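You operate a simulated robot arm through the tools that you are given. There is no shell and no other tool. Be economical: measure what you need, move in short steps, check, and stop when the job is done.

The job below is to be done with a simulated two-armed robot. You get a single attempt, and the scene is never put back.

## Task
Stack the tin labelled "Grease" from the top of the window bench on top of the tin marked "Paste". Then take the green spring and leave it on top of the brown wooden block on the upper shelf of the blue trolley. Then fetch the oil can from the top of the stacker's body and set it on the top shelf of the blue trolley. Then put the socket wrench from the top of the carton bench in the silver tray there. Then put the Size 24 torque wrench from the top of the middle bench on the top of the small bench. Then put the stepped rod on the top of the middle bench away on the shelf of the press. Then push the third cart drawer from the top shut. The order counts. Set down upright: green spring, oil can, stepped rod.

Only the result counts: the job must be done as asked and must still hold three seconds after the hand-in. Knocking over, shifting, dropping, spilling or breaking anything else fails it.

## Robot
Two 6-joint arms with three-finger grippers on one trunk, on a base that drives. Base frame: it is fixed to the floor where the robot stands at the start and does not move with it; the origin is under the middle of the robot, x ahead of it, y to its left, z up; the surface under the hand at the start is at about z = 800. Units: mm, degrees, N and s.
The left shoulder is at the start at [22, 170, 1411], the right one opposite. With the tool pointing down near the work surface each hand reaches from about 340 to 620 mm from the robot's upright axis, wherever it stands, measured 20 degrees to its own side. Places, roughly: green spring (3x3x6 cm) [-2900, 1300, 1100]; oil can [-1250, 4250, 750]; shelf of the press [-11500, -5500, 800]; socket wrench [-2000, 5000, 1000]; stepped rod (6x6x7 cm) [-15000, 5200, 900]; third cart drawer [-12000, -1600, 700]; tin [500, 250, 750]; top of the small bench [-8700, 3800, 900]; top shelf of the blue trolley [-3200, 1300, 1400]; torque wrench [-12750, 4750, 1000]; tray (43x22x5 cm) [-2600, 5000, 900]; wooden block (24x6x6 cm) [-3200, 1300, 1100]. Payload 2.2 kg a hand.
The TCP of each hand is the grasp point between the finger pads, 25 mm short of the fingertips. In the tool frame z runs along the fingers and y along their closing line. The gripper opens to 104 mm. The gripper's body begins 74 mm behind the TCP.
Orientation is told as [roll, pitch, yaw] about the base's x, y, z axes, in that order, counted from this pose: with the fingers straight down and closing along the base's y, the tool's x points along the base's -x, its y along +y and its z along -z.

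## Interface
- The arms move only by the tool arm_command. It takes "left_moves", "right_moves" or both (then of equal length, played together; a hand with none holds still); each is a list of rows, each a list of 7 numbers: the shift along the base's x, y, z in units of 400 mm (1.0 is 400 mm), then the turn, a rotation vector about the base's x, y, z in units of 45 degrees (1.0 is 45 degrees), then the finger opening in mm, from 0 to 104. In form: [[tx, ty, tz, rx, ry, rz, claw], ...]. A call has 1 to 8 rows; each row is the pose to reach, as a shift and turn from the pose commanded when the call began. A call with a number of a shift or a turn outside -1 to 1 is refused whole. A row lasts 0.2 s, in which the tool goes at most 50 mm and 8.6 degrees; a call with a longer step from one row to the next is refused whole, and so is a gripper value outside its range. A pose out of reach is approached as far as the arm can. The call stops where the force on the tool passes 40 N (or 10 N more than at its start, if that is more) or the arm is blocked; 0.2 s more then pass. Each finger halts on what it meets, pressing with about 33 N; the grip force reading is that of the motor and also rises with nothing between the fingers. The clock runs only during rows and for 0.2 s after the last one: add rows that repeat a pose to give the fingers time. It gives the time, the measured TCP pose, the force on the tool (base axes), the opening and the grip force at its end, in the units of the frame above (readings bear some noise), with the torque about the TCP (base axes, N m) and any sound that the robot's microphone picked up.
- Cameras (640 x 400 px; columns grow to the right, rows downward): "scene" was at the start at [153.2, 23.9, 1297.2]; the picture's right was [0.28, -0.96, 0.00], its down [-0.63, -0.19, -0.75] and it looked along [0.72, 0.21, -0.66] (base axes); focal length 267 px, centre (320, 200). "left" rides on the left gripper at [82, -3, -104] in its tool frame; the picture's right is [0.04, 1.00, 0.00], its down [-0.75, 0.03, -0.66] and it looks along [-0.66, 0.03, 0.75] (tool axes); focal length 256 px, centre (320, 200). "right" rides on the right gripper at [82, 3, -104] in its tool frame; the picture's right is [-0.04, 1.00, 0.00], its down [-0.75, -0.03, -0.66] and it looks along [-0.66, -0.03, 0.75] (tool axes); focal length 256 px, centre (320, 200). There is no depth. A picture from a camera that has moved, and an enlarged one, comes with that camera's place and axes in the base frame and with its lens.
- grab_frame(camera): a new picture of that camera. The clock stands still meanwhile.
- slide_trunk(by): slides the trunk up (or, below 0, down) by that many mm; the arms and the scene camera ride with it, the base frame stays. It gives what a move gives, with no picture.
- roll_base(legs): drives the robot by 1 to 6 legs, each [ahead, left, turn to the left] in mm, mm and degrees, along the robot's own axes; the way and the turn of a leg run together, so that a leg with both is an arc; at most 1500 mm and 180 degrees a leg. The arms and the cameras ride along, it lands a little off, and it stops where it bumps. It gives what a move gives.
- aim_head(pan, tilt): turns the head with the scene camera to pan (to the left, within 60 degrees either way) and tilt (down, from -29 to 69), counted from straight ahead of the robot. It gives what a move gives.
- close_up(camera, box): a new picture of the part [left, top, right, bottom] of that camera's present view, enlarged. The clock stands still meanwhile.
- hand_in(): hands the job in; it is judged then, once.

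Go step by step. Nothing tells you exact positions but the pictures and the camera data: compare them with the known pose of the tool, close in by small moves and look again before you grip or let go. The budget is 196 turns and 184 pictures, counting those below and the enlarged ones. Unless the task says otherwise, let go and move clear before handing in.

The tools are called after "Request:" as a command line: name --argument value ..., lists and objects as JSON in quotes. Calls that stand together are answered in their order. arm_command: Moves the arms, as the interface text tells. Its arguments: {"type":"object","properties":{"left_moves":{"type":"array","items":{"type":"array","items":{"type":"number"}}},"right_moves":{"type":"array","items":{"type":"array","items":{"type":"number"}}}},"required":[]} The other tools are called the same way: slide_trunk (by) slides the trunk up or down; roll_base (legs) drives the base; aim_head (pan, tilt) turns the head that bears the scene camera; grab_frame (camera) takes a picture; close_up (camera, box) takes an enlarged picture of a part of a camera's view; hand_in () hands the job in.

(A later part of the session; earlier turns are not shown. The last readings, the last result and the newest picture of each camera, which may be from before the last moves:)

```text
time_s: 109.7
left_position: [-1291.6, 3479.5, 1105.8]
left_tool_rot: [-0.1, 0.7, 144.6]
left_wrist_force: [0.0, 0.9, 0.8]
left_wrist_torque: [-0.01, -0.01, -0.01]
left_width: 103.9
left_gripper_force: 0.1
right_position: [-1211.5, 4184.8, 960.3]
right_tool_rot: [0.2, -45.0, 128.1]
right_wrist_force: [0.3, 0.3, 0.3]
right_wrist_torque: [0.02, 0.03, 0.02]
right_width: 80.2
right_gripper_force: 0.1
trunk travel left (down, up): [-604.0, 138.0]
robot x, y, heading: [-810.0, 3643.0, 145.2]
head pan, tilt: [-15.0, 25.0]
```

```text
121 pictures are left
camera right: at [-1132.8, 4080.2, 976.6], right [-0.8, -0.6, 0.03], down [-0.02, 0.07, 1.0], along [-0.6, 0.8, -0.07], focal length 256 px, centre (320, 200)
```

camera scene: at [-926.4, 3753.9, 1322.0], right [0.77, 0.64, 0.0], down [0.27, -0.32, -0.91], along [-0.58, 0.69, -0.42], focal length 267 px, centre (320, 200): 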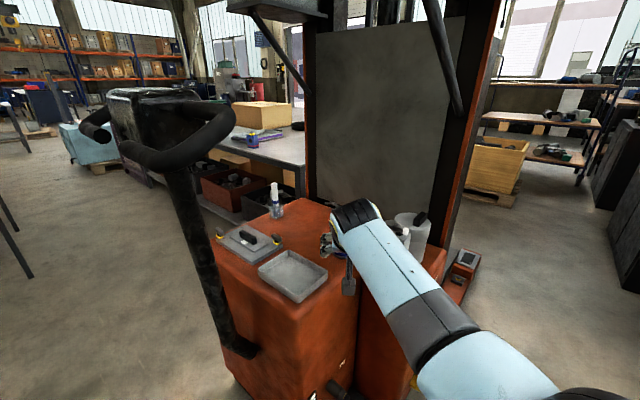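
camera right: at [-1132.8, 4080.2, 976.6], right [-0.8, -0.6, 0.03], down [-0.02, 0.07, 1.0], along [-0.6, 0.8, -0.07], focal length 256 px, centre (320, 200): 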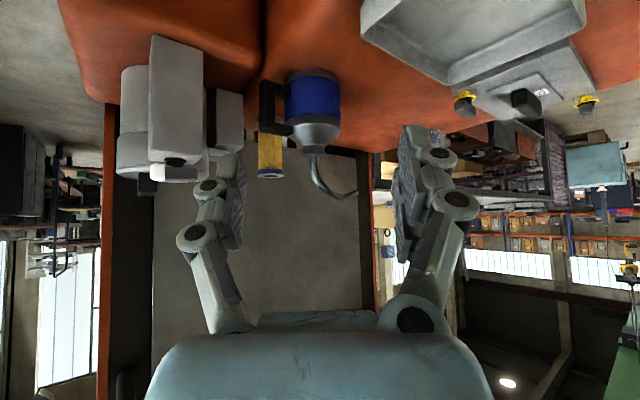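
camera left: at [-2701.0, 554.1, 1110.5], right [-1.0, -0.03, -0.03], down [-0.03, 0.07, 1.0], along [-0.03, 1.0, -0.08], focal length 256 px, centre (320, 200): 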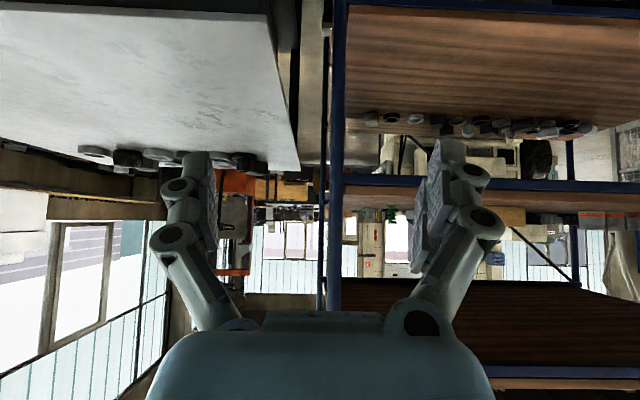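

Excellent view: the can's neck junction is at [-1362, 4399, 873], nearly straight ahead of the hand. I lower to neck height, narrow the fingers, and drive most of the way.

Request:
arm_command --right_moves '[[0.01, 0.008, -0.09, 0, 0, 0, 60], [0.02, 0.015, -0.175, 0, 0, 0, 60]]'

Request:
roll_base --legs '[[172, -53, 0]]'

Request:
grab_frame --camera "right"

```text
time_s: 110.3
left_position: [-1291.2, 3480.0, 1105.4]
left_tool_rot: [0.0, 0.6, 144.6]
left_wrist_force: [-0.4, 0.3, 0.5]
left_wrist_torque: [0.0, 0.01, 0.02]
left_width: 104.0
left_gripper_force: 0.0
right_position: [-1203.8, 4191.0, 892.5]
right_tool_rot: [0.3, -45.1, 128.0]
right_wrist_force: [0.1, 0.1, -1.2]
right_wrist_torque: [0.02, 0.0, 0.02]
right_width: 59.9
right_gripper_force: 0.0
trunk travel left (down, up): [-604.0, 138.0]
robot x, y, heading: [-814.4, 3639.1, 145.0]
head pan, tilt: [-15.0, 25.0]
```

```text
time_s: 111.8
left_position: [-1402.8, 3621.8, 1106.1]
left_tool_rot: [0.0, 0.6, 144.6]
left_wrist_force: [-0.5, -0.5, -0.3]
left_wrist_torque: [-0.04, -0.03, 0.0]
left_width: 104.1
left_gripper_force: 0.0
right_position: [-1315.0, 4332.9, 891.5]
right_tool_rot: [0.2, -45.1, 128.2]
right_wrist_force: [0.1, 0.8, 0.7]
right_wrist_torque: [0.02, -0.02, -0.04]
right_width: 60.1
right_gripper_force: 0.2
trunk travel left (down, up): [-604.0, 138.0]
robot x, y, heading: [-919.5, 3784.0, 145.3]
head pan, tilt: [-15.0, 25.0]
```

```text
120 pictures are left
camera right: at [-1236.6, 4228.0, 907.3], right [-0.8, -0.6, 0.03], down [-0.02, 0.07, 1.0], along [-0.6, 0.8, -0.07], focal length 256 px, centre (320, 200)
```

right: 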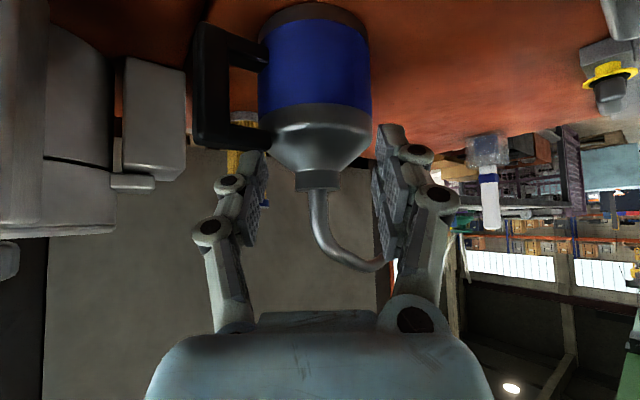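

The black collar at the neck (z≈880, 33 mm wide) is a good grip place. I go forward 58 mm and close.

Request:
arm_command --right_moves '[[-0.03, 0.04, -0.01, 0, 0, 0, 60], [-0.06, 0.08, -0.01, 0, 0, 0, 60], [-0.0885, 0.118, -0.01, 0, 0, 0, 60]]'

Request:
grab_frame --camera "right"

```text
time_s: 112.6
left_position: [-1402.7, 3620.8, 1106.4]
left_tool_rot: [0.0, 0.6, 144.6]
left_wrist_force: [-0.8, 0.7, 0.8]
left_wrist_torque: [0.03, -0.05, 0.05]
left_width: 103.8
left_gripper_force: 0.0
right_position: [-1350.4, 4379.2, 889.1]
right_tool_rot: [0.2, -45.0, 128.0]
right_wrist_force: [-0.8, -1.6, 3.0]
right_wrist_torque: [-0.19, 0.13, 0.15]
right_width: 61.4
right_gripper_force: 4.6
trunk travel left (down, up): [-604.0, 138.0]
robot x, y, heading: [-923.9, 3785.6, 144.8]
head pan, tilt: [-15.0, 25.0]
```

```text
119 pictures are left
camera right: at [-1271.2, 4275.2, 905.1], right [-0.8, -0.6, 0.03], down [-0.02, 0.07, 1.0], along [-0.6, 0.8, -0.07], focal length 256 px, centre (320, 200)
```

right: 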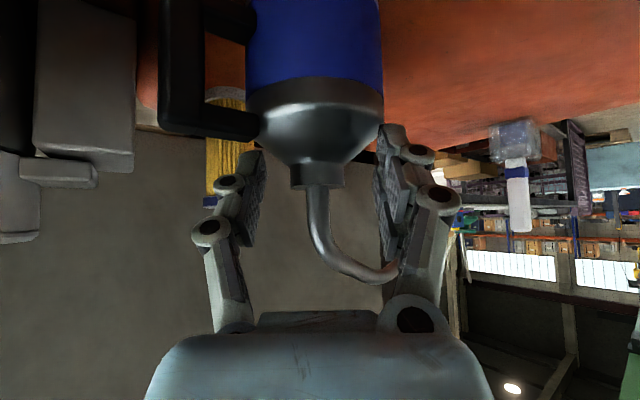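

A fingertip grazes the can's shoulder. I raise the hand a bit, narrow the fingers and look again.

Request:
arm_command --right_moves '[[0.015, -0.02, 0.005, 0, 0, 0, 60], [0.015, -0.02, 0.022, 0, 0, 0, 50], [0.015, -0.02, 0.022, 0, 0, 0, 46], [0, 0, 0.022, 0, 0, 0, 46], [-0.015, 0.02, 0.022, 0, 0, 0, 46]]'

Request:
grab_frame --camera "right"

```text
time_s: 113.8
left_position: [-1402.4, 3619.6, 1106.0]
left_tool_rot: [-0.2, 0.5, 144.6]
left_wrist_force: [0.7, 0.0, 0.1]
left_wrist_torque: [0.02, -0.01, -0.02]
left_width: 103.9
left_gripper_force: 0.1
right_position: [-1357.4, 4387.1, 898.6]
right_tool_rot: [0.3, -45.1, 128.1]
right_wrist_force: [0.2, -0.3, 2.7]
right_wrist_torque: [-0.02, 0.18, 0.06]
right_width: 47.0
right_gripper_force: 0.4
trunk travel left (down, up): [-604.0, 138.0]
robot x, y, heading: [-918.6, 3782.9, 144.8]
head pan, tilt: [-15.0, 25.0]
```

```text
118 pictures are left
camera right: at [-1277.7, 4282.5, 914.1], right [-0.8, -0.6, 0.03], down [-0.02, 0.07, 1.0], along [-0.6, 0.8, -0.07], focal length 256 px, centre (320, 200)
```

right: 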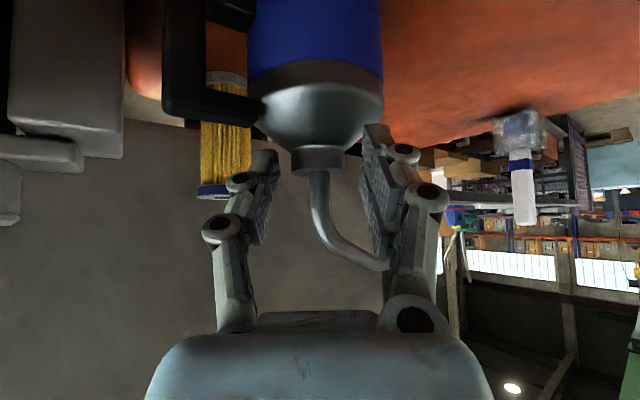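

Request:
close_up --camera "right" --box '[230, 100, 470, 250]'

Request:
close_up --camera "scene" --box '[180, 170, 420, 320]'

```text
2.67 times, centred on (350, 175) of right
camera zoom: at [-1277.7, 4282.5, 914.1], right [-0.8, -0.6, 0.03], down [-0.02, 0.07, 1.0], along [-0.6, 0.8, -0.07], focal length 683 px, centre (240, 267)
```

zoom: 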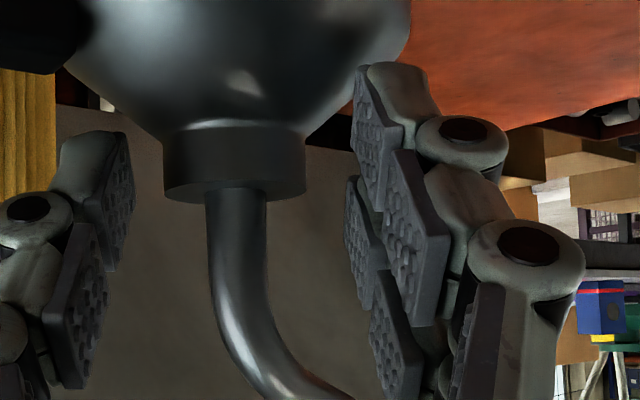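

```text
2.67 times, centred on (300, 245) of scene
camera zoom: at [-1037.1, 3894.6, 1322.1], right [0.77, 0.64, 0.0], down [0.27, -0.32, -0.91], along [-0.58, 0.69, -0.42], focal length 711 px, centre (373, 80)
```

zoom: 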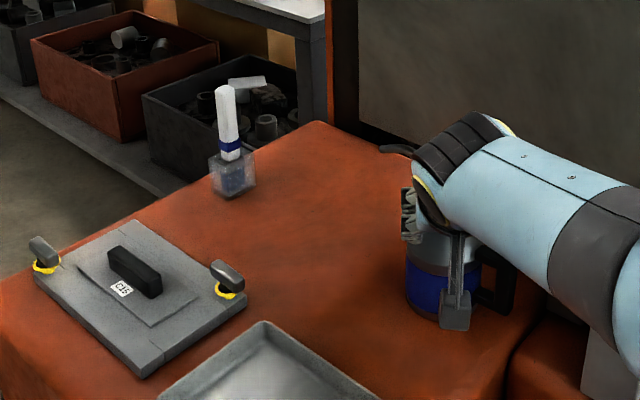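

The spout passes beyond the fingers, all right. I go forward 12 mm and close on the collar.

Request:
arm_command --right_moves '[[-0.01, 0.013, 0, 0, 0, 0, 46], [-0.018, 0.024, 0, 0, 0, 0, 46], [-0.018, 0.024, 0, 0, 0, 0, 20], [-0.018, 0.024, 0, 0, 0, 0, 20], [-0.018, 0.024, 0, 0, 0, 0, 20]]'

Request:
grab_frame --camera "right"

```text
time_s: 115.0
left_position: [-1401.3, 3617.4, 1106.0]
left_tool_rot: [0.1, 0.4, 144.5]
left_wrist_force: [0.5, -0.1, 0.7]
left_wrist_torque: [0.03, 0.03, -0.01]
left_width: 103.7
left_gripper_force: 0.1
right_position: [-1362.0, 4395.1, 898.0]
right_tool_rot: [0.3, -45.2, 128.1]
right_wrist_force: [-2.6, 1.3, 3.3]
right_wrist_torque: [-0.17, -0.23, -0.11]
right_width: 17.3
right_gripper_force: 0.1
trunk travel left (down, up): [-604.0, 138.0]
robot x, y, heading: [-921.8, 3785.1, 145.3]
head pan, tilt: [-15.0, 25.0]
```

```text
115 pictures are left
camera right: at [-1283.2, 4289.7, 913.7], right [-0.8, -0.6, 0.03], down [-0.02, 0.07, 1.0], along [-0.6, 0.8, -0.07], focal length 256 px, centre (320, 200)
```

right: 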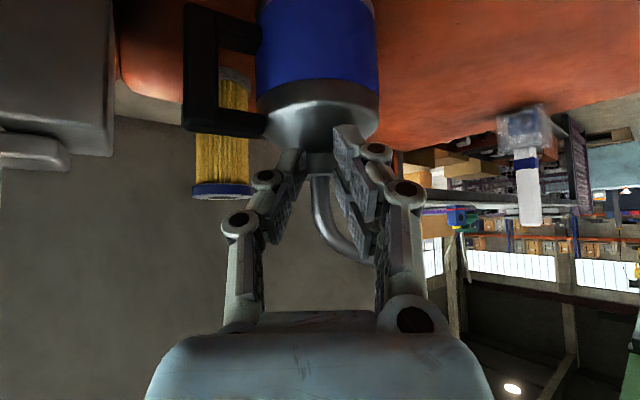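

The tips closed just in front of the collar and nudged the can back a little. I reopen, go farther in and close again.

Request:
arm_command --right_moves '[[0.015, -0.02, 0, 0, 0, 0, 40], [0.015, -0.02, -0.008, 0, 0, 0, 52], [-0.005, 0.006, -0.012, 0, 0, 0, 52], [-0.025, 0.033, -0.012, 0, 0, 0, 52], [-0.045, 0.06, -0.012, 0, 0, 0, 52], [-0.045, 0.06, -0.012, 0, 0, 0, 52]]'

Request:
close_up --camera "right" --box '[200, 60, 440, 210]'

```text
time_s: 116.4
left_position: [-1402.2, 3618.8, 1106.0]
left_tool_rot: [0.0, 0.6, 144.6]
left_wrist_force: [0.3, 0.7, -0.2]
left_wrist_torque: [0.01, -0.03, -0.01]
left_width: 104.2
left_gripper_force: 0.1
right_position: [-1363.2, 4395.4, 893.7]
right_tool_rot: [0.1, -44.9, 128.1]
right_wrist_force: [0.4, -0.3, 0.4]
right_wrist_torque: [0.03, 0.0, 0.04]
right_width: 52.1
right_gripper_force: 0.0
right hand out of reach, approached as far as the arm can: row 3, 4, 5, 6
trunk travel left (down, up): [-604.0, 138.0]
robot x, y, heading: [-924.6, 3786.7, 144.9]
head pan, tilt: [-15.0, 25.0]
```

```text
2.67 times, centred on (320, 135) of right
camera zoom: at [-1285.0, 4291.6, 908.9], right [-0.8, -0.6, 0.03], down [-0.02, 0.07, 1.0], along [-0.6, 0.8, -0.07], focal length 683 px, centre (320, 373)
```

zoom: 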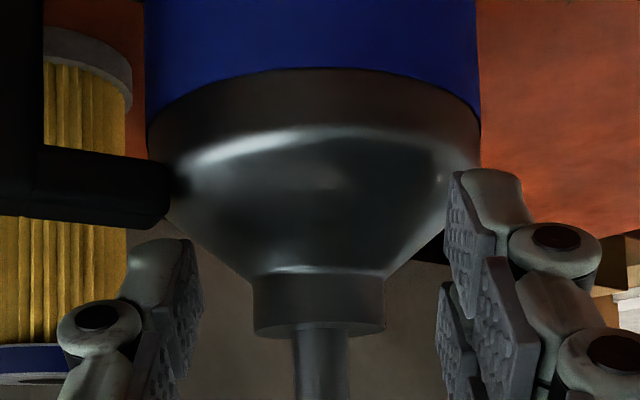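

The arm is at its reach limit; the base must come 28 mm nearer. I also raise 10 mm so the fingertips clear the cone.

Request:
arm_command --right_moves '[[0.0, 0, 0.026, 0, 0, 0, 56], [0.0, 0, 0.026, 0, 0, 0, 56]]'

Request:
roll_base --legs '[[29, -9, 0]]'

Request:
close_up --camera "right" --box '[200, 60, 440, 210]'

```text
time_s: 117.0
left_position: [-1403.8, 3620.7, 1106.5]
left_tool_rot: [0.0, 0.7, 144.6]
left_wrist_force: [-0.6, -0.7, -0.6]
left_wrist_torque: [-0.03, 0.0, 0.0]
left_width: 104.0
left_gripper_force: 0.0
right_position: [-1364.0, 4395.4, 902.8]
right_tool_rot: [0.3, -45.0, 128.0]
right_wrist_force: [-0.1, -0.9, -0.1]
right_wrist_torque: [-0.04, -0.03, -0.04]
right_width: 56.1
right_gripper_force: 0.0
trunk travel left (down, up): [-604.0, 138.0]
robot x, y, heading: [-920.6, 3784.3, 145.1]
head pan, tilt: [-15.0, 25.0]
```

```text
time_s: 117.8
left_position: [-1422.5, 3645.7, 1106.5]
left_tool_rot: [0.1, 0.6, 144.6]
left_wrist_force: [-0.8, -0.3, 0.4]
left_wrist_torque: [-0.04, -0.02, -0.01]
left_width: 104.0
left_gripper_force: 0.0
right_position: [-1383.7, 4421.1, 902.5]
right_tool_rot: [0.2, -45.0, 128.1]
right_wrist_force: [0.3, 0.7, -0.4]
right_wrist_torque: [-0.01, 0.01, 0.0]
right_width: 55.8
right_gripper_force: 0.2
trunk travel left (down, up): [-604.0, 138.0]
robot x, y, heading: [-939.8, 3812.1, 145.2]
head pan, tilt: [-15.0, 25.0]
```

```text
2.67 times, centred on (320, 135) of right
camera zoom: at [-1304.4, 4316.4, 918.2], right [-0.8, -0.6, 0.03], down [-0.02, 0.08, 1.0], along [-0.6, 0.8, -0.07], focal length 683 px, centre (320, 373)
```

zoom: 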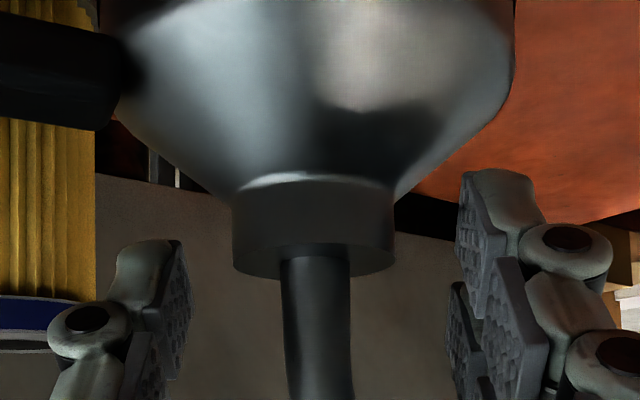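

The collar now lies between the pads. Closing.

Request:
arm_command --right_moves '[[0, 0, 0, 0, 0, 0, 40], [0, 0, 0, 0, 0, 0, 15], [0, 0, 0, 0, 0, 0, 15], [0, 0, 0, 0, 0, 0, 15]]'

Request:
close_up --camera "right" --box '[200, 60, 440, 210]'

```text
time_s: 118.8
left_position: [-1421.5, 3643.0, 1106.1]
left_tool_rot: [0.0, 0.6, 144.6]
left_wrist_force: [0.5, -1.0, 0.4]
left_wrist_torque: [0.0, 0.0, 0.0]
left_width: 104.2
left_gripper_force: 0.1
right_position: [-1385.0, 4420.9, 907.0]
right_tool_rot: [0.3, -45.4, 128.2]
right_wrist_force: [-4.7, 5.5, 20.7]
right_wrist_torque: [0.51, 0.32, 0.06]
right_width: 35.5
right_gripper_force: 33.1
trunk travel left (down, up): [-604.0, 138.0]
robot x, y, heading: [-939.2, 3810.6, 145.2]
head pan, tilt: [-15.0, 25.0]
```

```text
2.67 times, centred on (320, 135) of right
camera zoom: at [-1305.4, 4316.6, 922.1], right [-0.8, -0.6, 0.03], down [-0.01, 0.07, 1.0], along [-0.6, 0.8, -0.06], focal length 683 px, centre (320, 373)
```

zoom: 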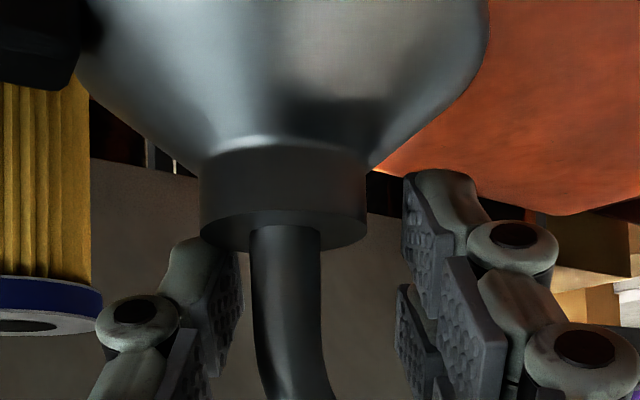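

Something is held at 35.5 mm but it looks off-centre. I look closer with the scene and full right view before going on.

Request:
grab_frame --camera "right"

Request:
close_up --camera "scene" --box '[280, 170, 400, 245]'

```text
111 pictures are left
camera right: at [-1305.4, 4316.6, 922.1], right [-0.8, -0.6, 0.03], down [-0.01, 0.07, 1.0], along [-0.6, 0.8, -0.06], focal length 256 px, centre (320, 200)
```

right: 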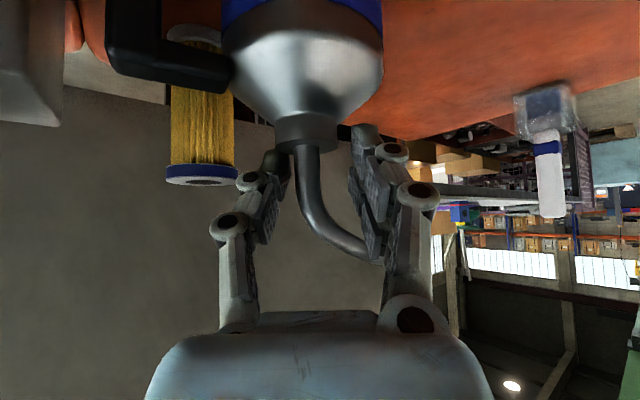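

```text
5.33 times, centred on (340, 208) of scene
camera zoom: at [-1055.5, 3917.8, 1322.4], right [0.77, 0.64, 0.0], down [0.27, -0.32, -0.91], along [-0.58, 0.69, -0.42], focal length 1422 px, centre (213, 160)
```

zoom: 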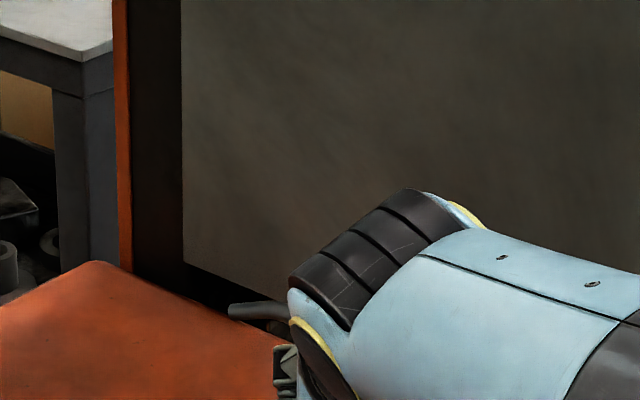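

The fingers have caught the bent spout sideways — wrong closing direction. I release, retreat, and will come from above, from the east side, with the fingers closing across the spout's plane.

Request:
arm_command --right_moves '[[0, 0, 0, 0, 0, 0, 50], [0, 0, 0, 0, 0, 0, 62], [0, 0, 0, 0, 0, 0, 62], [0.03, -0.04, 0, 0, 0, 0, 62], [0.08, -0.105, 0, 0, 0, 0, 62]]'

Request:
grab_frame --camera "right"

```text
time_s: 120.0
left_position: [-1421.2, 3643.6, 1105.6]
left_tool_rot: [0.0, 0.4, 144.7]
left_wrist_force: [0.3, 0.5, 1.3]
left_wrist_torque: [-0.02, 0.02, -0.01]
left_width: 104.1
left_gripper_force: 0.0
right_position: [-1350.4, 4378.6, 904.4]
right_tool_rot: [0.2, -45.1, 128.1]
right_wrist_force: [0.1, 1.1, -0.8]
right_wrist_torque: [-0.05, 0.0, 0.0]
right_width: 62.0
right_gripper_force: 0.1
trunk travel left (down, up): [-604.0, 138.0]
robot x, y, heading: [-938.2, 3810.4, 145.1]
head pan, tilt: [-15.0, 25.0]
```

```text
109 pictures are left
camera right: at [-1271.1, 4274.1, 920.3], right [-0.8, -0.6, 0.03], down [-0.02, 0.07, 1.0], along [-0.6, 0.8, -0.07], focal length 256 px, centre (320, 200)
```

right: 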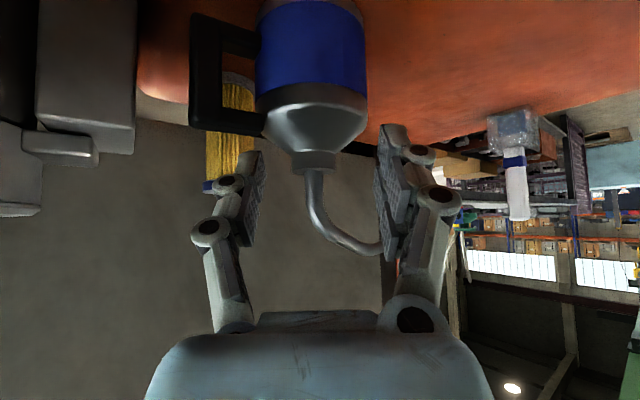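

The can still stands upright, now near [-1377, 4423]. I retreat, straighten the hand to vertical and go around to the east side.

Request:
roll_base --legs '[[-250, 0, 0]]'

Request:
arm_command --right_moves '[[0.025, -0.018, 0.06, -0.131, -0.103, 0, 90], [0.05, -0.036, 0.12, -0.262, -0.206, 0, 90], [0.08, -0.056, 0.18, -0.393, -0.309, 0, 90], [0.11, -0.076, 0.24, -0.525, -0.411, 0, 90], [0.14, -0.096, 0.3, -0.656, -0.514, 0, 90], [0.165, -0.115, 0.33, -0.787, -0.617, 0, 90]]'

Request:
roll_base --legs '[[0, -100, 0], [0, 0, 35]]'

Request:
aim_head --pan -25 --tilt 25

Request:
grab_frame --camera "scene"

```text
time_s: 121.8
left_position: [-1216.8, 3501.2, 1106.6]
left_tool_rot: [0.0, 0.4, 144.4]
left_wrist_force: [0.4, -0.1, 0.5]
left_wrist_torque: [-0.02, 0.04, 0.03]
left_width: 103.8
left_gripper_force: 0.0
right_position: [-1144.5, 4235.9, 902.9]
right_tool_rot: [0.4, -45.0, 128.1]
right_wrist_force: [-0.7, 0.0, 0.4]
right_wrist_torque: [0.0, 0.03, 0.0]
right_width: 62.3
right_gripper_force: 0.0
trunk travel left (down, up): [-604.0, 138.0]
robot x, y, heading: [-735.5, 3667.9, 144.9]
head pan, tilt: [-15.0, 25.0]
```

```text
time_s: 123.2
left_position: [-1216.4, 3502.4, 1105.8]
left_tool_rot: [-0.1, 0.7, 144.4]
left_wrist_force: [0.0, -0.1, 0.1]
left_wrist_torque: [0.0, 0.01, 0.01]
left_width: 104.4
left_gripper_force: 0.1
right_position: [-1076.8, 4188.5, 1033.8]
right_tool_rot: [0.1, 0.1, 128.1]
right_wrist_force: [-0.5, 0.2, 0.0]
right_wrist_torque: [-0.02, -0.03, 0.02]
right_width: 89.9
right_gripper_force: 0.0
trunk travel left (down, up): [-604.0, 138.0]
robot x, y, heading: [-736.9, 3663.9, 145.1]
head pan, tilt: [-15.0, 25.0]
```

```text
time_s: 126.0
left_position: [-1002.5, 3362.3, 1108.2]
left_tool_rot: [0.2, 0.4, 175.6]
left_wrist_force: [-0.6, -0.2, 0.2]
left_wrist_torque: [0.04, 0.01, 0.03]
left_width: 104.1
left_gripper_force: 0.1
right_position: [-1235.6, 4036.6, 1033.6]
right_tool_rot: [-0.7, -0.3, 158.4]
right_wrist_force: [-0.1, -0.2, 0.5]
right_wrist_torque: [-0.04, 0.03, -0.01]
right_width: 90.0
right_gripper_force: 0.1
trunk travel left (down, up): [-604.0, 138.0]
robot x, y, heading: [-676.5, 3748.8, 176.3]
head pan, tilt: [-15.0, 25.0]
stopped in leg 2: the robot was blocked; the commanded pose is now the measured one
```

```text
time_s: 126.7
left_position: [-999.5, 3363.8, 1108.3]
left_tool_rot: [0.3, 0.5, 175.7]
left_wrist_force: [1.3, -0.1, -0.4]
left_wrist_torque: [-0.02, -0.01, -0.02]
left_width: 103.8
left_gripper_force: 0.0
right_position: [-1235.4, 4037.0, 1033.5]
right_tool_rot: [-0.4, -0.2, 158.5]
right_wrist_force: [-0.5, 0.1, 0.4]
right_wrist_torque: [0.01, 0.03, 0.01]
right_width: 90.2
right_gripper_force: 0.1
trunk travel left (down, up): [-604.0, 138.0]
robot x, y, heading: [-673.0, 3753.3, 176.7]
head pan, tilt: [-25.0, 25.0]
```

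```text
108 pictures are left
camera scene: at [-821.7, 3803.8, 1322.4], right [0.48, 0.88, -0.01], down [0.37, -0.21, -0.91], along [-0.8, 0.43, -0.42], focal length 267 px, centre (320, 200)
```

scene: 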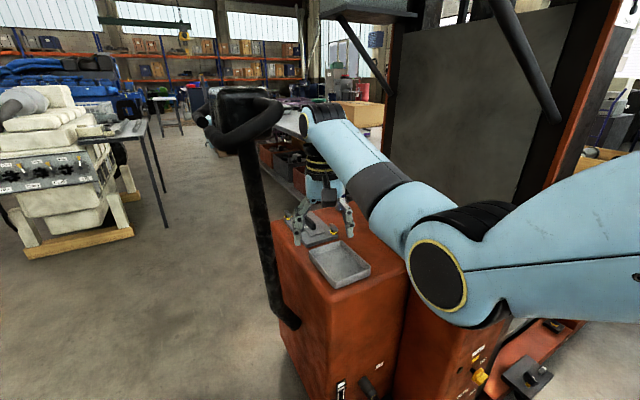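

I touched the tiller lightly again with the wrist; I pull straight back east first, then go north along the stacker's side.

Request:
roll_base --legs '[[-220, 0, 0], [0, -545, 3]]'

Request:
arm_command --right_moves '[[0, 0, 0, 0, 0, 0.17, 90], [0, 0, 0, 0, 0, 0.34, 90], [0, 0, 0, 0, 0, 0.51, 90], [0, 0, 0, 0, 0, 0.68, 90], [0, 0, 0, 0, 0, 0.85, 90], [0, 0, 0, 0, 0, 1, 90]]'

Request:
grab_frame --camera "scene"

Request:
grab_frame --camera "right"

```text
time_s: 131.1
left_position: [-741.7, 3872.9, 1106.6]
left_tool_rot: [0.1, 0.7, 178.5]
left_wrist_force: [0.7, -0.9, 0.0]
left_wrist_torque: [0.0, 0.04, 0.02]
left_width: 104.0
left_gripper_force: 0.1
right_position: [-1009.8, 4533.1, 1032.3]
right_tool_rot: [-0.7, -0.1, 161.4]
right_wrist_force: [0.6, 0.4, 0.2]
right_wrist_torque: [-0.05, -0.01, -0.03]
right_width: 90.0
right_gripper_force: 0.0
trunk travel left (down, up): [-604.0, 138.0]
robot x, y, heading: [-432.7, 4276.3, 178.9]
head pan, tilt: [-25.0, 25.0]
```

```text
time_s: 132.5
left_position: [-741.0, 3874.1, 1105.2]
left_tool_rot: [0.0, 0.5, 178.6]
left_wrist_force: [0.5, -0.2, -0.4]
left_wrist_torque: [-0.01, -0.01, -0.02]
left_width: 103.8
left_gripper_force: 0.1
right_position: [-1008.2, 4533.8, 1031.8]
right_tool_rot: [-0.7, 0.0, -153.4]
right_wrist_force: [-0.3, -0.4, -0.1]
right_wrist_torque: [-0.01, 0.01, -0.04]
right_width: 90.3
right_gripper_force: 0.1
trunk travel left (down, up): [-604.0, 138.0]
robot x, y, heading: [-434.1, 4277.5, 178.7]
head pan, tilt: [-25.0, 25.0]
```

```text
107 pictures are left
camera scene: at [-585.3, 4319.7, 1322.1], right [0.44, 0.9, 0.0], down [0.38, -0.19, -0.91], along [-0.81, 0.4, -0.42], focal length 267 px, centre (320, 200)
```

scene: 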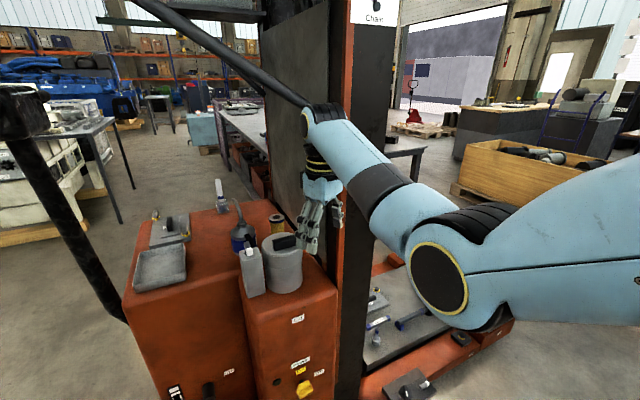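

```text
106 pictures are left
camera right: at [-933.2, 4566.6, 1136.7], right [0.41, -0.91, -0.01], down [-0.68, -0.32, 0.66], along [-0.6, -0.26, -0.75], focal length 256 px, centre (320, 200)
```

right: 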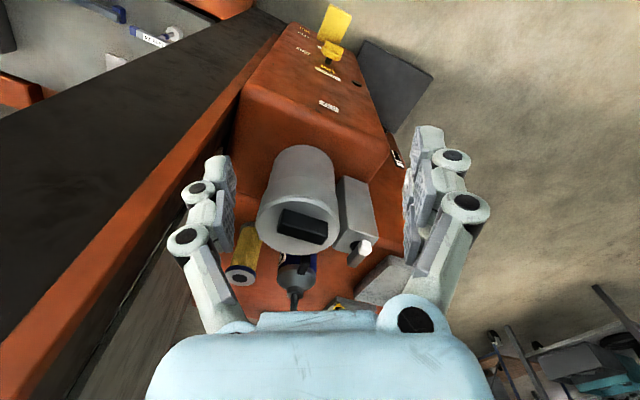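

I zoom to locate the can from this side.

Request:
close_up --camera "scene" --box '[180, 160, 360, 272]'

Request:
close_up --camera "right" --box '[220, 200, 420, 325]'

```text
3.56 times, centred on (270, 216) of scene
camera zoom: at [-585.3, 4319.7, 1322.1], right [0.44, 0.9, 0.0], down [0.38, -0.19, -0.91], along [-0.81, 0.4, -0.42], focal length 948 px, centre (498, 143)
```

zoom: 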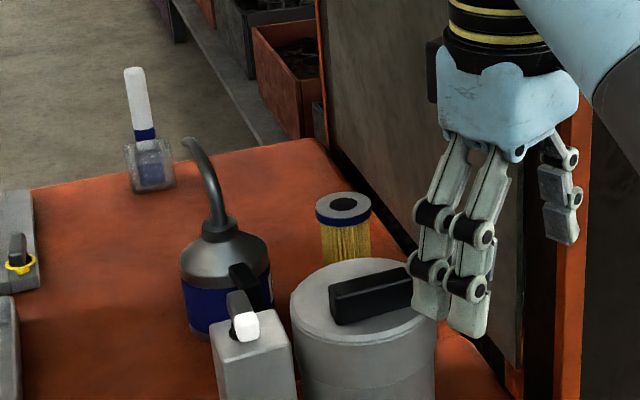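

```text
3.20 times, centred on (320, 262) of right
camera zoom: at [-933.2, 4566.6, 1136.7], right [0.41, -0.91, -0.01], down [-0.68, -0.32, 0.66], along [-0.6, -0.26, -0.75], focal length 819 px, centre (320, 0)
```

zoom: 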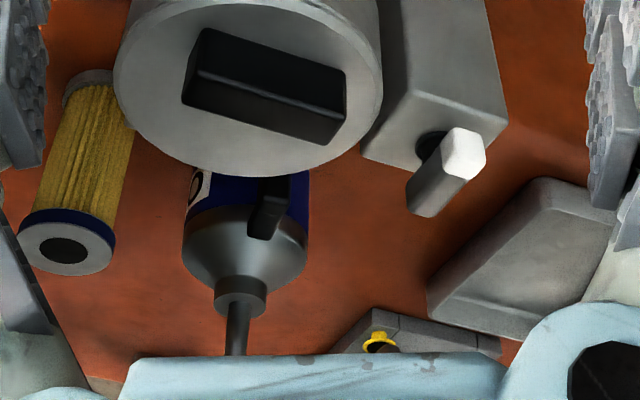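

The can's neck is at [-1379, 4424, 880]; spout points to -x, handle to +x. I set yaw 188 (closing along y), shift and drive over at safe height.

Request:
arm_command --right_moves '[[0, -0.04, 0, 0, 0, -0.14, 80], [0, -0.08, 0, 0, 0, -0.28, 80], [0, -0.12, 0, 0, 0, -0.41, 80]]'

Request:
roll_base --legs '[[0, 60, 0], [350, 0, 0]]'

Request:
grab_frame --camera "right"

Request:
grab_frame --camera "scene"

```text
time_s: 133.3
left_position: [-742.0, 3873.3, 1106.0]
left_tool_rot: [0.0, 0.6, 178.6]
left_wrist_force: [-0.1, 1.0, 0.3]
left_wrist_torque: [0.01, 0.01, 0.04]
left_width: 103.8
left_gripper_force: 0.0
right_position: [-1009.2, 4485.4, 1034.1]
right_tool_rot: [-0.7, -0.1, -172.2]
right_wrist_force: [0.5, -0.4, -0.6]
right_wrist_torque: [-0.01, -0.01, 0.03]
right_width: 80.3
right_gripper_force: 0.1
trunk travel left (down, up): [-604.0, 138.0]
robot x, y, heading: [-434.3, 4275.9, 179.1]
head pan, tilt: [-25.0, 25.0]
```

```text
time_s: 136.1
left_position: [-1061.8, 3819.6, 1105.8]
left_tool_rot: [0.1, 0.5, 178.7]
left_wrist_force: [0.7, 0.0, 0.6]
left_wrist_torque: [0.02, 0.02, 0.0]
left_width: 104.0
left_gripper_force: 0.1
right_position: [-1327.5, 4430.3, 1034.6]
right_tool_rot: [-0.8, -0.1, -172.0]
right_wrist_force: [-0.3, 0.0, 0.0]
right_wrist_torque: [-0.01, -0.02, 0.03]
right_width: 79.7
right_gripper_force: 0.1
trunk travel left (down, up): [-604.0, 138.0]
robot x, y, heading: [-751.1, 4223.7, 179.2]
head pan, tilt: [-25.0, 25.0]
stopped in leg 2: the robot was blocked; the commanded pose is now the measured one
```

```text
103 pictures are left
camera right: at [-1246.6, 4438.6, 1137.7], right [0.1, -0.99, -0.01], down [-0.75, -0.08, 0.66], along [-0.66, -0.06, -0.75], focal length 256 px, centre (320, 200)
```

right: 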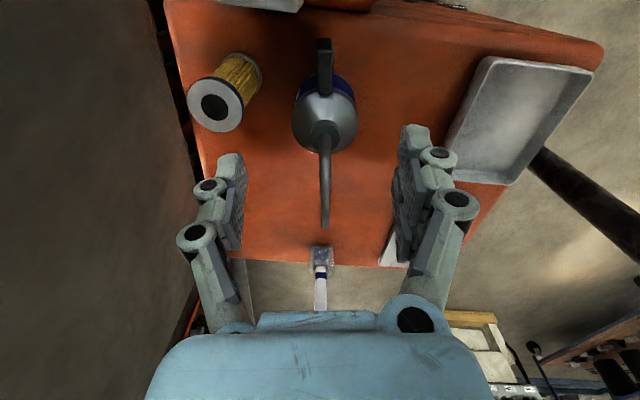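

```text
102 pictures are left
camera scene: at [-905.7, 4265.2, 1322.1], right [0.44, 0.9, 0.0], down [0.38, -0.18, -0.91], along [-0.82, 0.4, -0.42], focal length 267 px, centre (320, 200)
```

scene: 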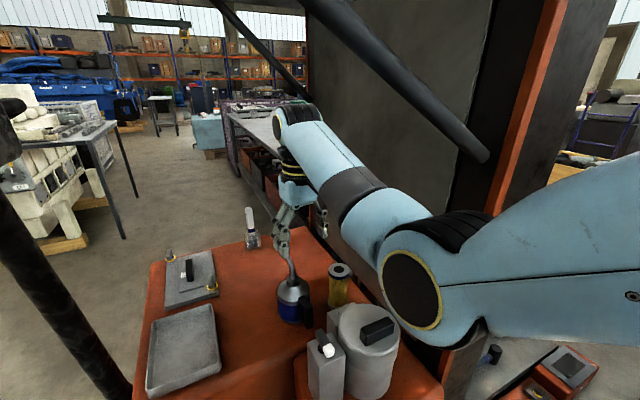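

Well aligned; the collar is 51 mm further. I move over it, close the opening to 60 and descend around the spout.

Request:
arm_command --right_moves '[[-0.06, -0.008, 0, 0, 0, 0, 64], [-0.127, -0.015, 0, 0, 0, 0, 64], [-0.127, -0.015, -0.08, 0, 0, 0, 64], [-0.127, -0.015, -0.16, 0, 0, 0, 64]]'

Request:
grab_frame --camera "right"

```text
time_s: 137.1
left_position: [-1061.2, 3818.0, 1104.8]
left_tool_rot: [0.2, 0.6, 178.7]
left_wrist_force: [0.2, -0.8, -0.4]
left_wrist_torque: [0.02, -0.02, 0.04]
left_width: 103.8
left_gripper_force: 0.0
right_position: [-1376.9, 4426.5, 970.0]
right_tool_rot: [-0.7, -0.1, -171.8]
right_wrist_force: [0.9, 1.3, 0.3]
right_wrist_torque: [0.03, -0.01, 0.02]
right_width: 63.9
right_gripper_force: 0.2
trunk travel left (down, up): [-604.0, 138.0]
robot x, y, heading: [-758.7, 4223.0, 179.4]
head pan, tilt: [-25.0, 25.0]
```

```text
101 pictures are left
camera right: at [-1296.4, 4433.6, 1073.6], right [0.1, -0.99, -0.01], down [-0.75, -0.08, 0.66], along [-0.66, -0.06, -0.75], focal length 256 px, centre (320, 200)
```

right: 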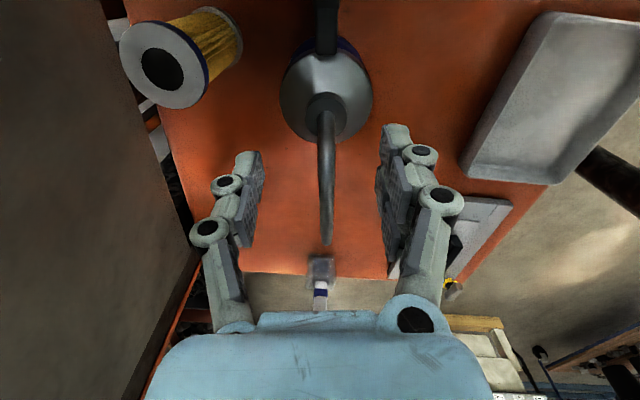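

Request:
arm_command --right_moves '[[0.01, -0.002, -0.07, 0, 0, 0, 60], [0.01, -0.002, -0.14, 0, 0, 0, 60], [0.01, -0.002, -0.185, 0, 0, 0, 60]]'

Request:
grab_frame --camera "right"

```text
time_s: 137.9
left_position: [-1061.9, 3819.1, 1105.3]
left_tool_rot: [0.1, 0.6, 178.7]
left_wrist_force: [0.4, -0.3, 1.0]
left_wrist_torque: [0.01, 0.02, -0.02]
left_width: 104.2
left_gripper_force: 0.1
right_position: [-1362.8, 4426.3, 903.3]
right_tool_rot: [-0.6, -0.1, -171.9]
right_wrist_force: [-0.5, -0.1, 1.1]
right_wrist_torque: [0.0, 0.01, 0.02]
right_width: 60.1
right_gripper_force: 0.1
right hand out of reach, approached as far as the arm can: row 2, 3
trunk travel left (down, up): [-604.0, 138.0]
robot x, y, heading: [-753.5, 4225.8, 179.4]
head pan, tilt: [-25.0, 25.0]
```

```text
100 pictures are left
camera right: at [-1281.0, 4434.0, 1007.2], right [0.1, -0.99, -0.01], down [-0.75, -0.08, 0.66], along [-0.66, -0.06, -0.75], focal length 256 px, centre (320, 200)
```

right: 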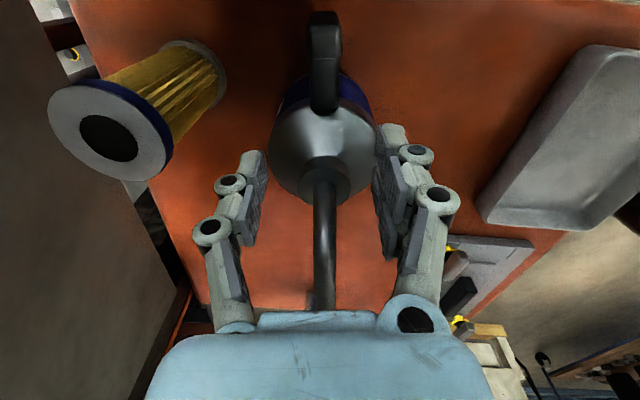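

At the edge of reach; I lower the trunk slightly, which brings the hand down and gives slack.

Request:
slide_trunk --by -40

Request:
close_up --camera "right" --box '[220, 100, 420, 225]'

```text
time_s: 138.5
left_position: [-1059.1, 3819.2, 1073.7]
left_tool_rot: [0.0, 0.4, 178.7]
left_wrist_force: [-0.6, 0.4, -0.6]
left_wrist_torque: [-0.02, -0.04, 0.04]
left_width: 104.2
left_gripper_force: 0.1
right_position: [-1369.1, 4424.1, 882.6]
right_tool_rot: [-0.8, -1.4, -171.8]
right_wrist_force: [12.3, -2.2, 39.9]
right_wrist_torque: [-0.88, 0.13, 0.31]
right_width: 70.3
right_gripper_force: 32.2
trunk travel left (down, up): [-571.0, 171.0]
robot x, y, heading: [-754.4, 4223.1, 179.6]
head pan, tilt: [-25.0, 25.0]
stopped: the force on the tool passed its limit at 62 N (the readings are from after the stop); the commanded pose is now the measured one
```

```text
3.20 times, centred on (320, 162) of right
camera zoom: at [-1285.6, 4431.4, 984.3], right [0.1, -0.99, -0.01], down [-0.73, -0.08, 0.68], along [-0.67, -0.06, -0.74], focal length 819 px, centre (320, 320)
```

zoom: 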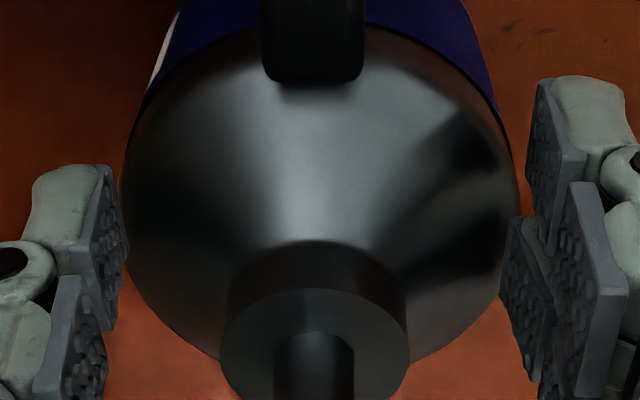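

I lowered too much: the fingers wedged on the cone. I rise about 10 mm and then close on the collar.

Request:
arm_command --right_moves '[[0, 0, 0.012, 0, 0, 0, 76], [0, 0, 0.027, 0, 0.03, 0, 70], [0, 0, 0.027, 0, 0.03, 0, 50], [0, 0, 0.027, 0, 0.03, 0, 50]]'

Request:
close_up --camera "right" --box '[220, 100, 420, 225]'

```text
time_s: 139.5
left_position: [-1060.5, 3818.8, 1072.9]
left_tool_rot: [-0.1, 0.5, 178.7]
left_wrist_force: [-0.3, 0.1, -0.3]
left_wrist_torque: [0.01, 0.0, -0.02]
left_width: 103.7
left_gripper_force: 0.0
right_position: [-1376.1, 4423.9, 885.3]
right_tool_rot: [-1.0, -2.3, -171.9]
right_wrist_force: [5.4, 2.0, 19.0]
right_wrist_torque: [0.06, 0.31, 0.04]
right_width: 64.9
right_gripper_force: 32.6
right hand out of reach, approached as far as the arm can: row 2, 3, 4
trunk travel left (down, up): [-571.0, 171.0]
robot x, y, heading: [-753.8, 4227.0, 179.0]
head pan, tilt: [-25.0, 25.0]
```

```text
3.20 times, centred on (320, 162) of right
camera zoom: at [-1289.9, 4431.9, 985.8], right [0.1, -0.99, -0.02], down [-0.72, -0.08, 0.69], along [-0.68, -0.06, -0.73], focal length 819 px, centre (320, 320)
```

zoom: 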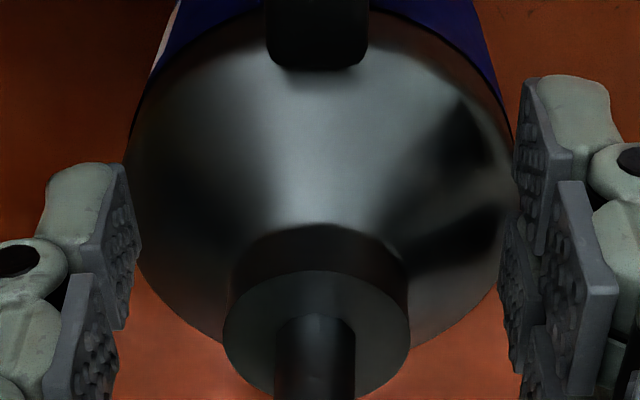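

Request:
arm_command --right_moves '[[0.0, 0, 0, 0, 0, 0, 80], [0.008, 0, 0.015, 0, -0.03, 0, 80], [0.016, 0, 0.032, -0.02, -0.05, 0, 80], [0.016, 0, 0.032, -0.02, -0.05, 0, 80]]'

Request:
close_up --camera "right" --box '[220, 100, 420, 225]'

```text
time_s: 140.5
left_position: [-1062.5, 3819.6, 1073.3]
left_tool_rot: [0.0, 0.7, 178.8]
left_wrist_force: [0.3, 0.5, 0.4]
left_wrist_torque: [0.01, 0.02, -0.01]
left_width: 103.8
left_gripper_force: 0.0
right_position: [-1373.4, 4423.5, 892.5]
right_tool_rot: [0.2, 0.1, -172.0]
right_wrist_force: [0.0, -0.7, 0.0]
right_wrist_torque: [-0.01, 0.0, 0.03]
right_width: 80.0
right_gripper_force: 0.0
right hand out of reach, approached as far as the arm can: row 3, 4
trunk travel left (down, up): [-571.0, 171.0]
robot x, y, heading: [-754.8, 4222.8, 179.3]
head pan, tilt: [-25.0, 25.0]
```

```text
3.20 times, centred on (320, 162) of right
camera zoom: at [-1291.9, 4433.0, 997.9], right [0.1, -0.99, 0.0], down [-0.75, -0.07, 0.66], along [-0.65, -0.07, -0.76], focal length 819 px, centre (320, 320)
```

zoom: 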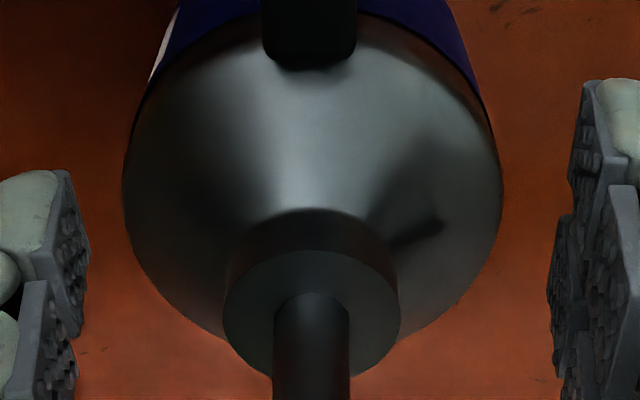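

The can stands about 11 mm farther than the hand reaches. I raise the hand, lower the trunk in exchange, and thereby gain reach.

Request:
arm_command --right_moves '[[0, 0, 0.1, 0, 0, 0, 80], [-0.01, 0, 0.2, 0, 0, 0, 80], [-0.028, 0, 0.25, 0, 0, 0, 64]]'

Request:
slide_trunk --by -60

Request:
grab_frame --camera "right"

```text
time_s: 141.3
left_position: [-1060.6, 3817.4, 1073.5]
left_tool_rot: [0.0, 0.6, 178.7]
left_wrist_force: [-0.1, 0.1, -0.1]
left_wrist_torque: [-0.01, 0.0, 0.02]
left_width: 103.8
left_gripper_force: 0.1
right_position: [-1407.0, 4421.6, 989.4]
right_tool_rot: [0.3, 0.1, -171.9]
right_wrist_force: [0.1, -0.9, -0.2]
right_wrist_torque: [0.02, -0.02, -0.01]
right_width: 63.9
right_gripper_force: 0.1
right hand out of reach, approached as far as the arm can: row 1, 2, 3
trunk travel left (down, up): [-571.0, 171.0]
robot x, y, heading: [-753.0, 4221.9, 179.2]
head pan, tilt: [-25.0, 25.0]
```

```text
time_s: 142.3
left_position: [-1061.1, 3819.2, 1010.3]
left_tool_rot: [0.0, 0.9, 178.6]
left_wrist_force: [-0.7, -0.1, -0.8]
left_wrist_torque: [0.02, 0.01, 0.01]
left_width: 104.1
left_gripper_force: 0.1
right_position: [-1409.2, 4423.0, 926.7]
right_tool_rot: [0.2, 0.2, -171.9]
right_wrist_force: [0.5, 0.4, 0.4]
right_wrist_torque: [0.02, 0.0, 0.01]
right_width: 64.0
right_gripper_force: 0.1
trunk travel left (down, up): [-511.0, 231.0]
robot x, y, heading: [-754.1, 4226.5, 179.1]
head pan, tilt: [-25.0, 25.0]
```

```text
96 pictures are left
camera right: at [-1327.8, 4431.3, 1030.7], right [0.1, -0.99, 0.0], down [-0.75, -0.07, 0.65], along [-0.65, -0.07, -0.76], focal length 256 px, centre (320, 200)
```

right: 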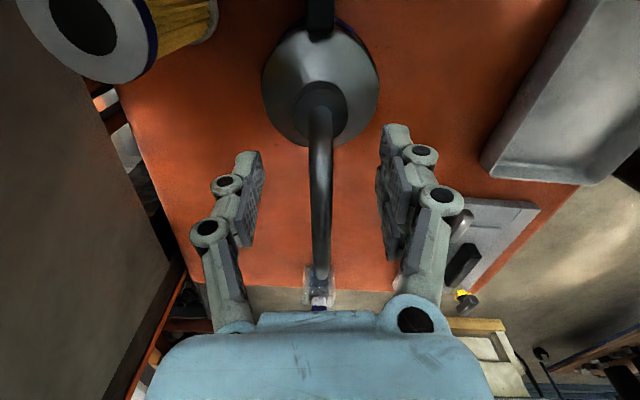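

Now the reach is fine; the collar is at [-1382, 4424]. I move back 27 mm and come down.

Request:
arm_command --right_moves '[[0.0675, 0.002, 0, 0, 0, 0, 60], [0.0675, 0.002, -0.04, 0, 0, 0, 60], [0.0675, 0.002, -0.085, 0, 0, 0, 60]]'

Request:
close_up --camera "right" --box '[220, 100, 420, 225]'

```text
time_s: 143.1
left_position: [-1060.8, 3819.8, 1010.8]
left_tool_rot: [0.0, 0.9, 178.7]
left_wrist_force: [-0.6, -0.7, -0.9]
left_wrist_torque: [0.01, 0.0, 0.01]
left_width: 104.0
left_gripper_force: 0.1
right_position: [-1396.6, 4422.1, 887.8]
right_tool_rot: [0.2, 0.2, -171.9]
right_wrist_force: [-2.6, 2.8, 5.1]
right_wrist_torque: [0.22, 0.06, 0.06]
right_width: 63.3
right_gripper_force: 2.0
right hand out of reach, approached as far as the arm can: row 1, 2, 3
trunk travel left (down, up): [-511.0, 231.0]
robot x, y, heading: [-752.1, 4220.9, 179.4]
head pan, tilt: [-25.0, 25.0]
```

```text
3.20 times, centred on (320, 162) of right
camera zoom: at [-1315.6, 4431.5, 992.8], right [0.1, -0.99, 0.0], down [-0.75, -0.07, 0.65], along [-0.65, -0.07, -0.76], focal length 819 px, centre (320, 320)
```

zoom: 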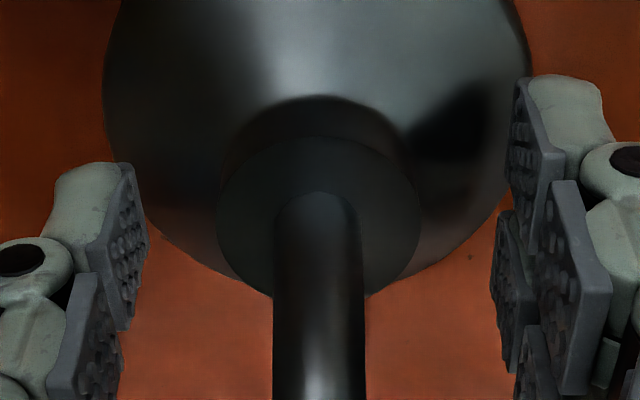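

I correct +10 mm in x and +7 mm up, then close on the collar.

Request:
arm_command --right_moves '[[0.012, 0.002, 0.018, 0, 0, 0, 60], [0.025, 0.004, 0.02, 0, 0, 0, 56], [0.025, 0.004, 0.02, 0, 0, 0, 56]]'

Request:
close_up --camera "right" --box '[220, 100, 420, 225]'

```text
time_s: 143.9
left_position: [-1061.0, 3820.4, 1010.8]
left_tool_rot: [0.0, 1.0, 178.7]
left_wrist_force: [-0.2, -0.4, -0.9]
left_wrist_torque: [0.0, -0.01, 0.01]
left_width: 104.2
left_gripper_force: 0.1
right_position: [-1398.4, 4421.6, 891.3]
right_tool_rot: [0.2, 0.1, -171.9]
right_wrist_force: [-0.5, 0.4, 8.3]
right_wrist_torque: [0.05, 0.0, 0.0]
right_width: 57.4
right_gripper_force: 4.9
right hand out of reach, approached as far as the arm can: row 1, 2, 3
trunk travel left (down, up): [-511.0, 231.0]
robot x, y, heading: [-756.0, 4224.7, 179.2]
head pan, tilt: [-25.0, 25.0]
```

```text
3.20 times, centred on (320, 162) of right
camera zoom: at [-1316.8, 4430.9, 996.7], right [0.1, -0.99, 0.0], down [-0.75, -0.07, 0.65], along [-0.65, -0.07, -0.76], focal length 819 px, centre (320, 320)
```

zoom: 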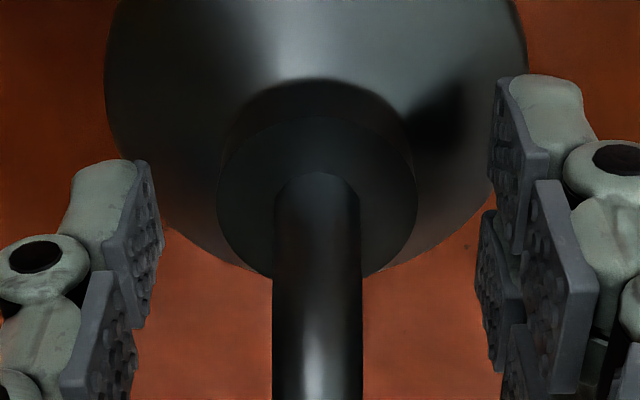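

Request:
arm_command --right_moves '[[0.02, 0.004, 0.035, 0, 0, 0, 60], [0.05, 0.004, 0.035, 0, 0, 0, 56], [0.07, 0.004, 0.035, 0, 0, 0, 56]]'

Request:
close_up --camera "right" --box '[220, 100, 420, 225]'

```text
time_s: 144.7
left_position: [-1061.6, 3819.1, 1011.6]
left_tool_rot: [0.0, 1.0, 178.8]
left_wrist_force: [-0.5, 0.3, 0.5]
left_wrist_torque: [-0.01, 0.01, 0.04]
left_width: 103.7
left_gripper_force: 0.0
right_position: [-1400.6, 4423.0, 898.8]
right_tool_rot: [0.3, 0.3, -171.9]
right_wrist_force: [0.5, -0.2, 0.4]
right_wrist_torque: [0.01, -0.02, 0.02]
right_width: 56.0
right_gripper_force: 0.0
right hand out of reach, approached as far as the arm can: row 1, 2, 3
trunk travel left (down, up): [-511.0, 231.0]
robot x, y, heading: [-752.6, 4225.9, 179.2]
head pan, tilt: [-25.0, 25.0]
```

```text
3.20 times, centred on (320, 162) of right
camera zoom: at [-1319.4, 4431.6, 1003.2], right [0.1, -0.99, 0.0], down [-0.75, -0.07, 0.65], along [-0.65, -0.07, -0.76], focal length 819 px, centre (320, 320)
```

zoom: 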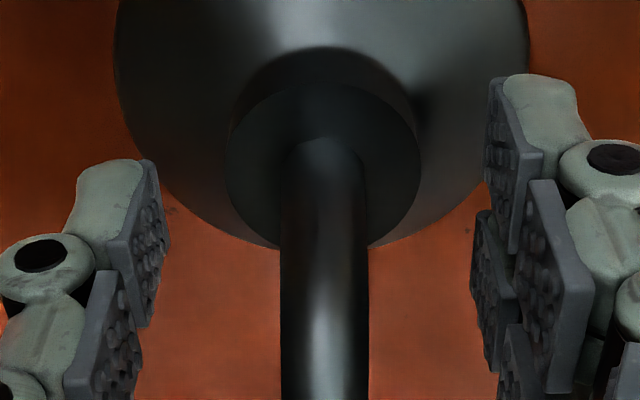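

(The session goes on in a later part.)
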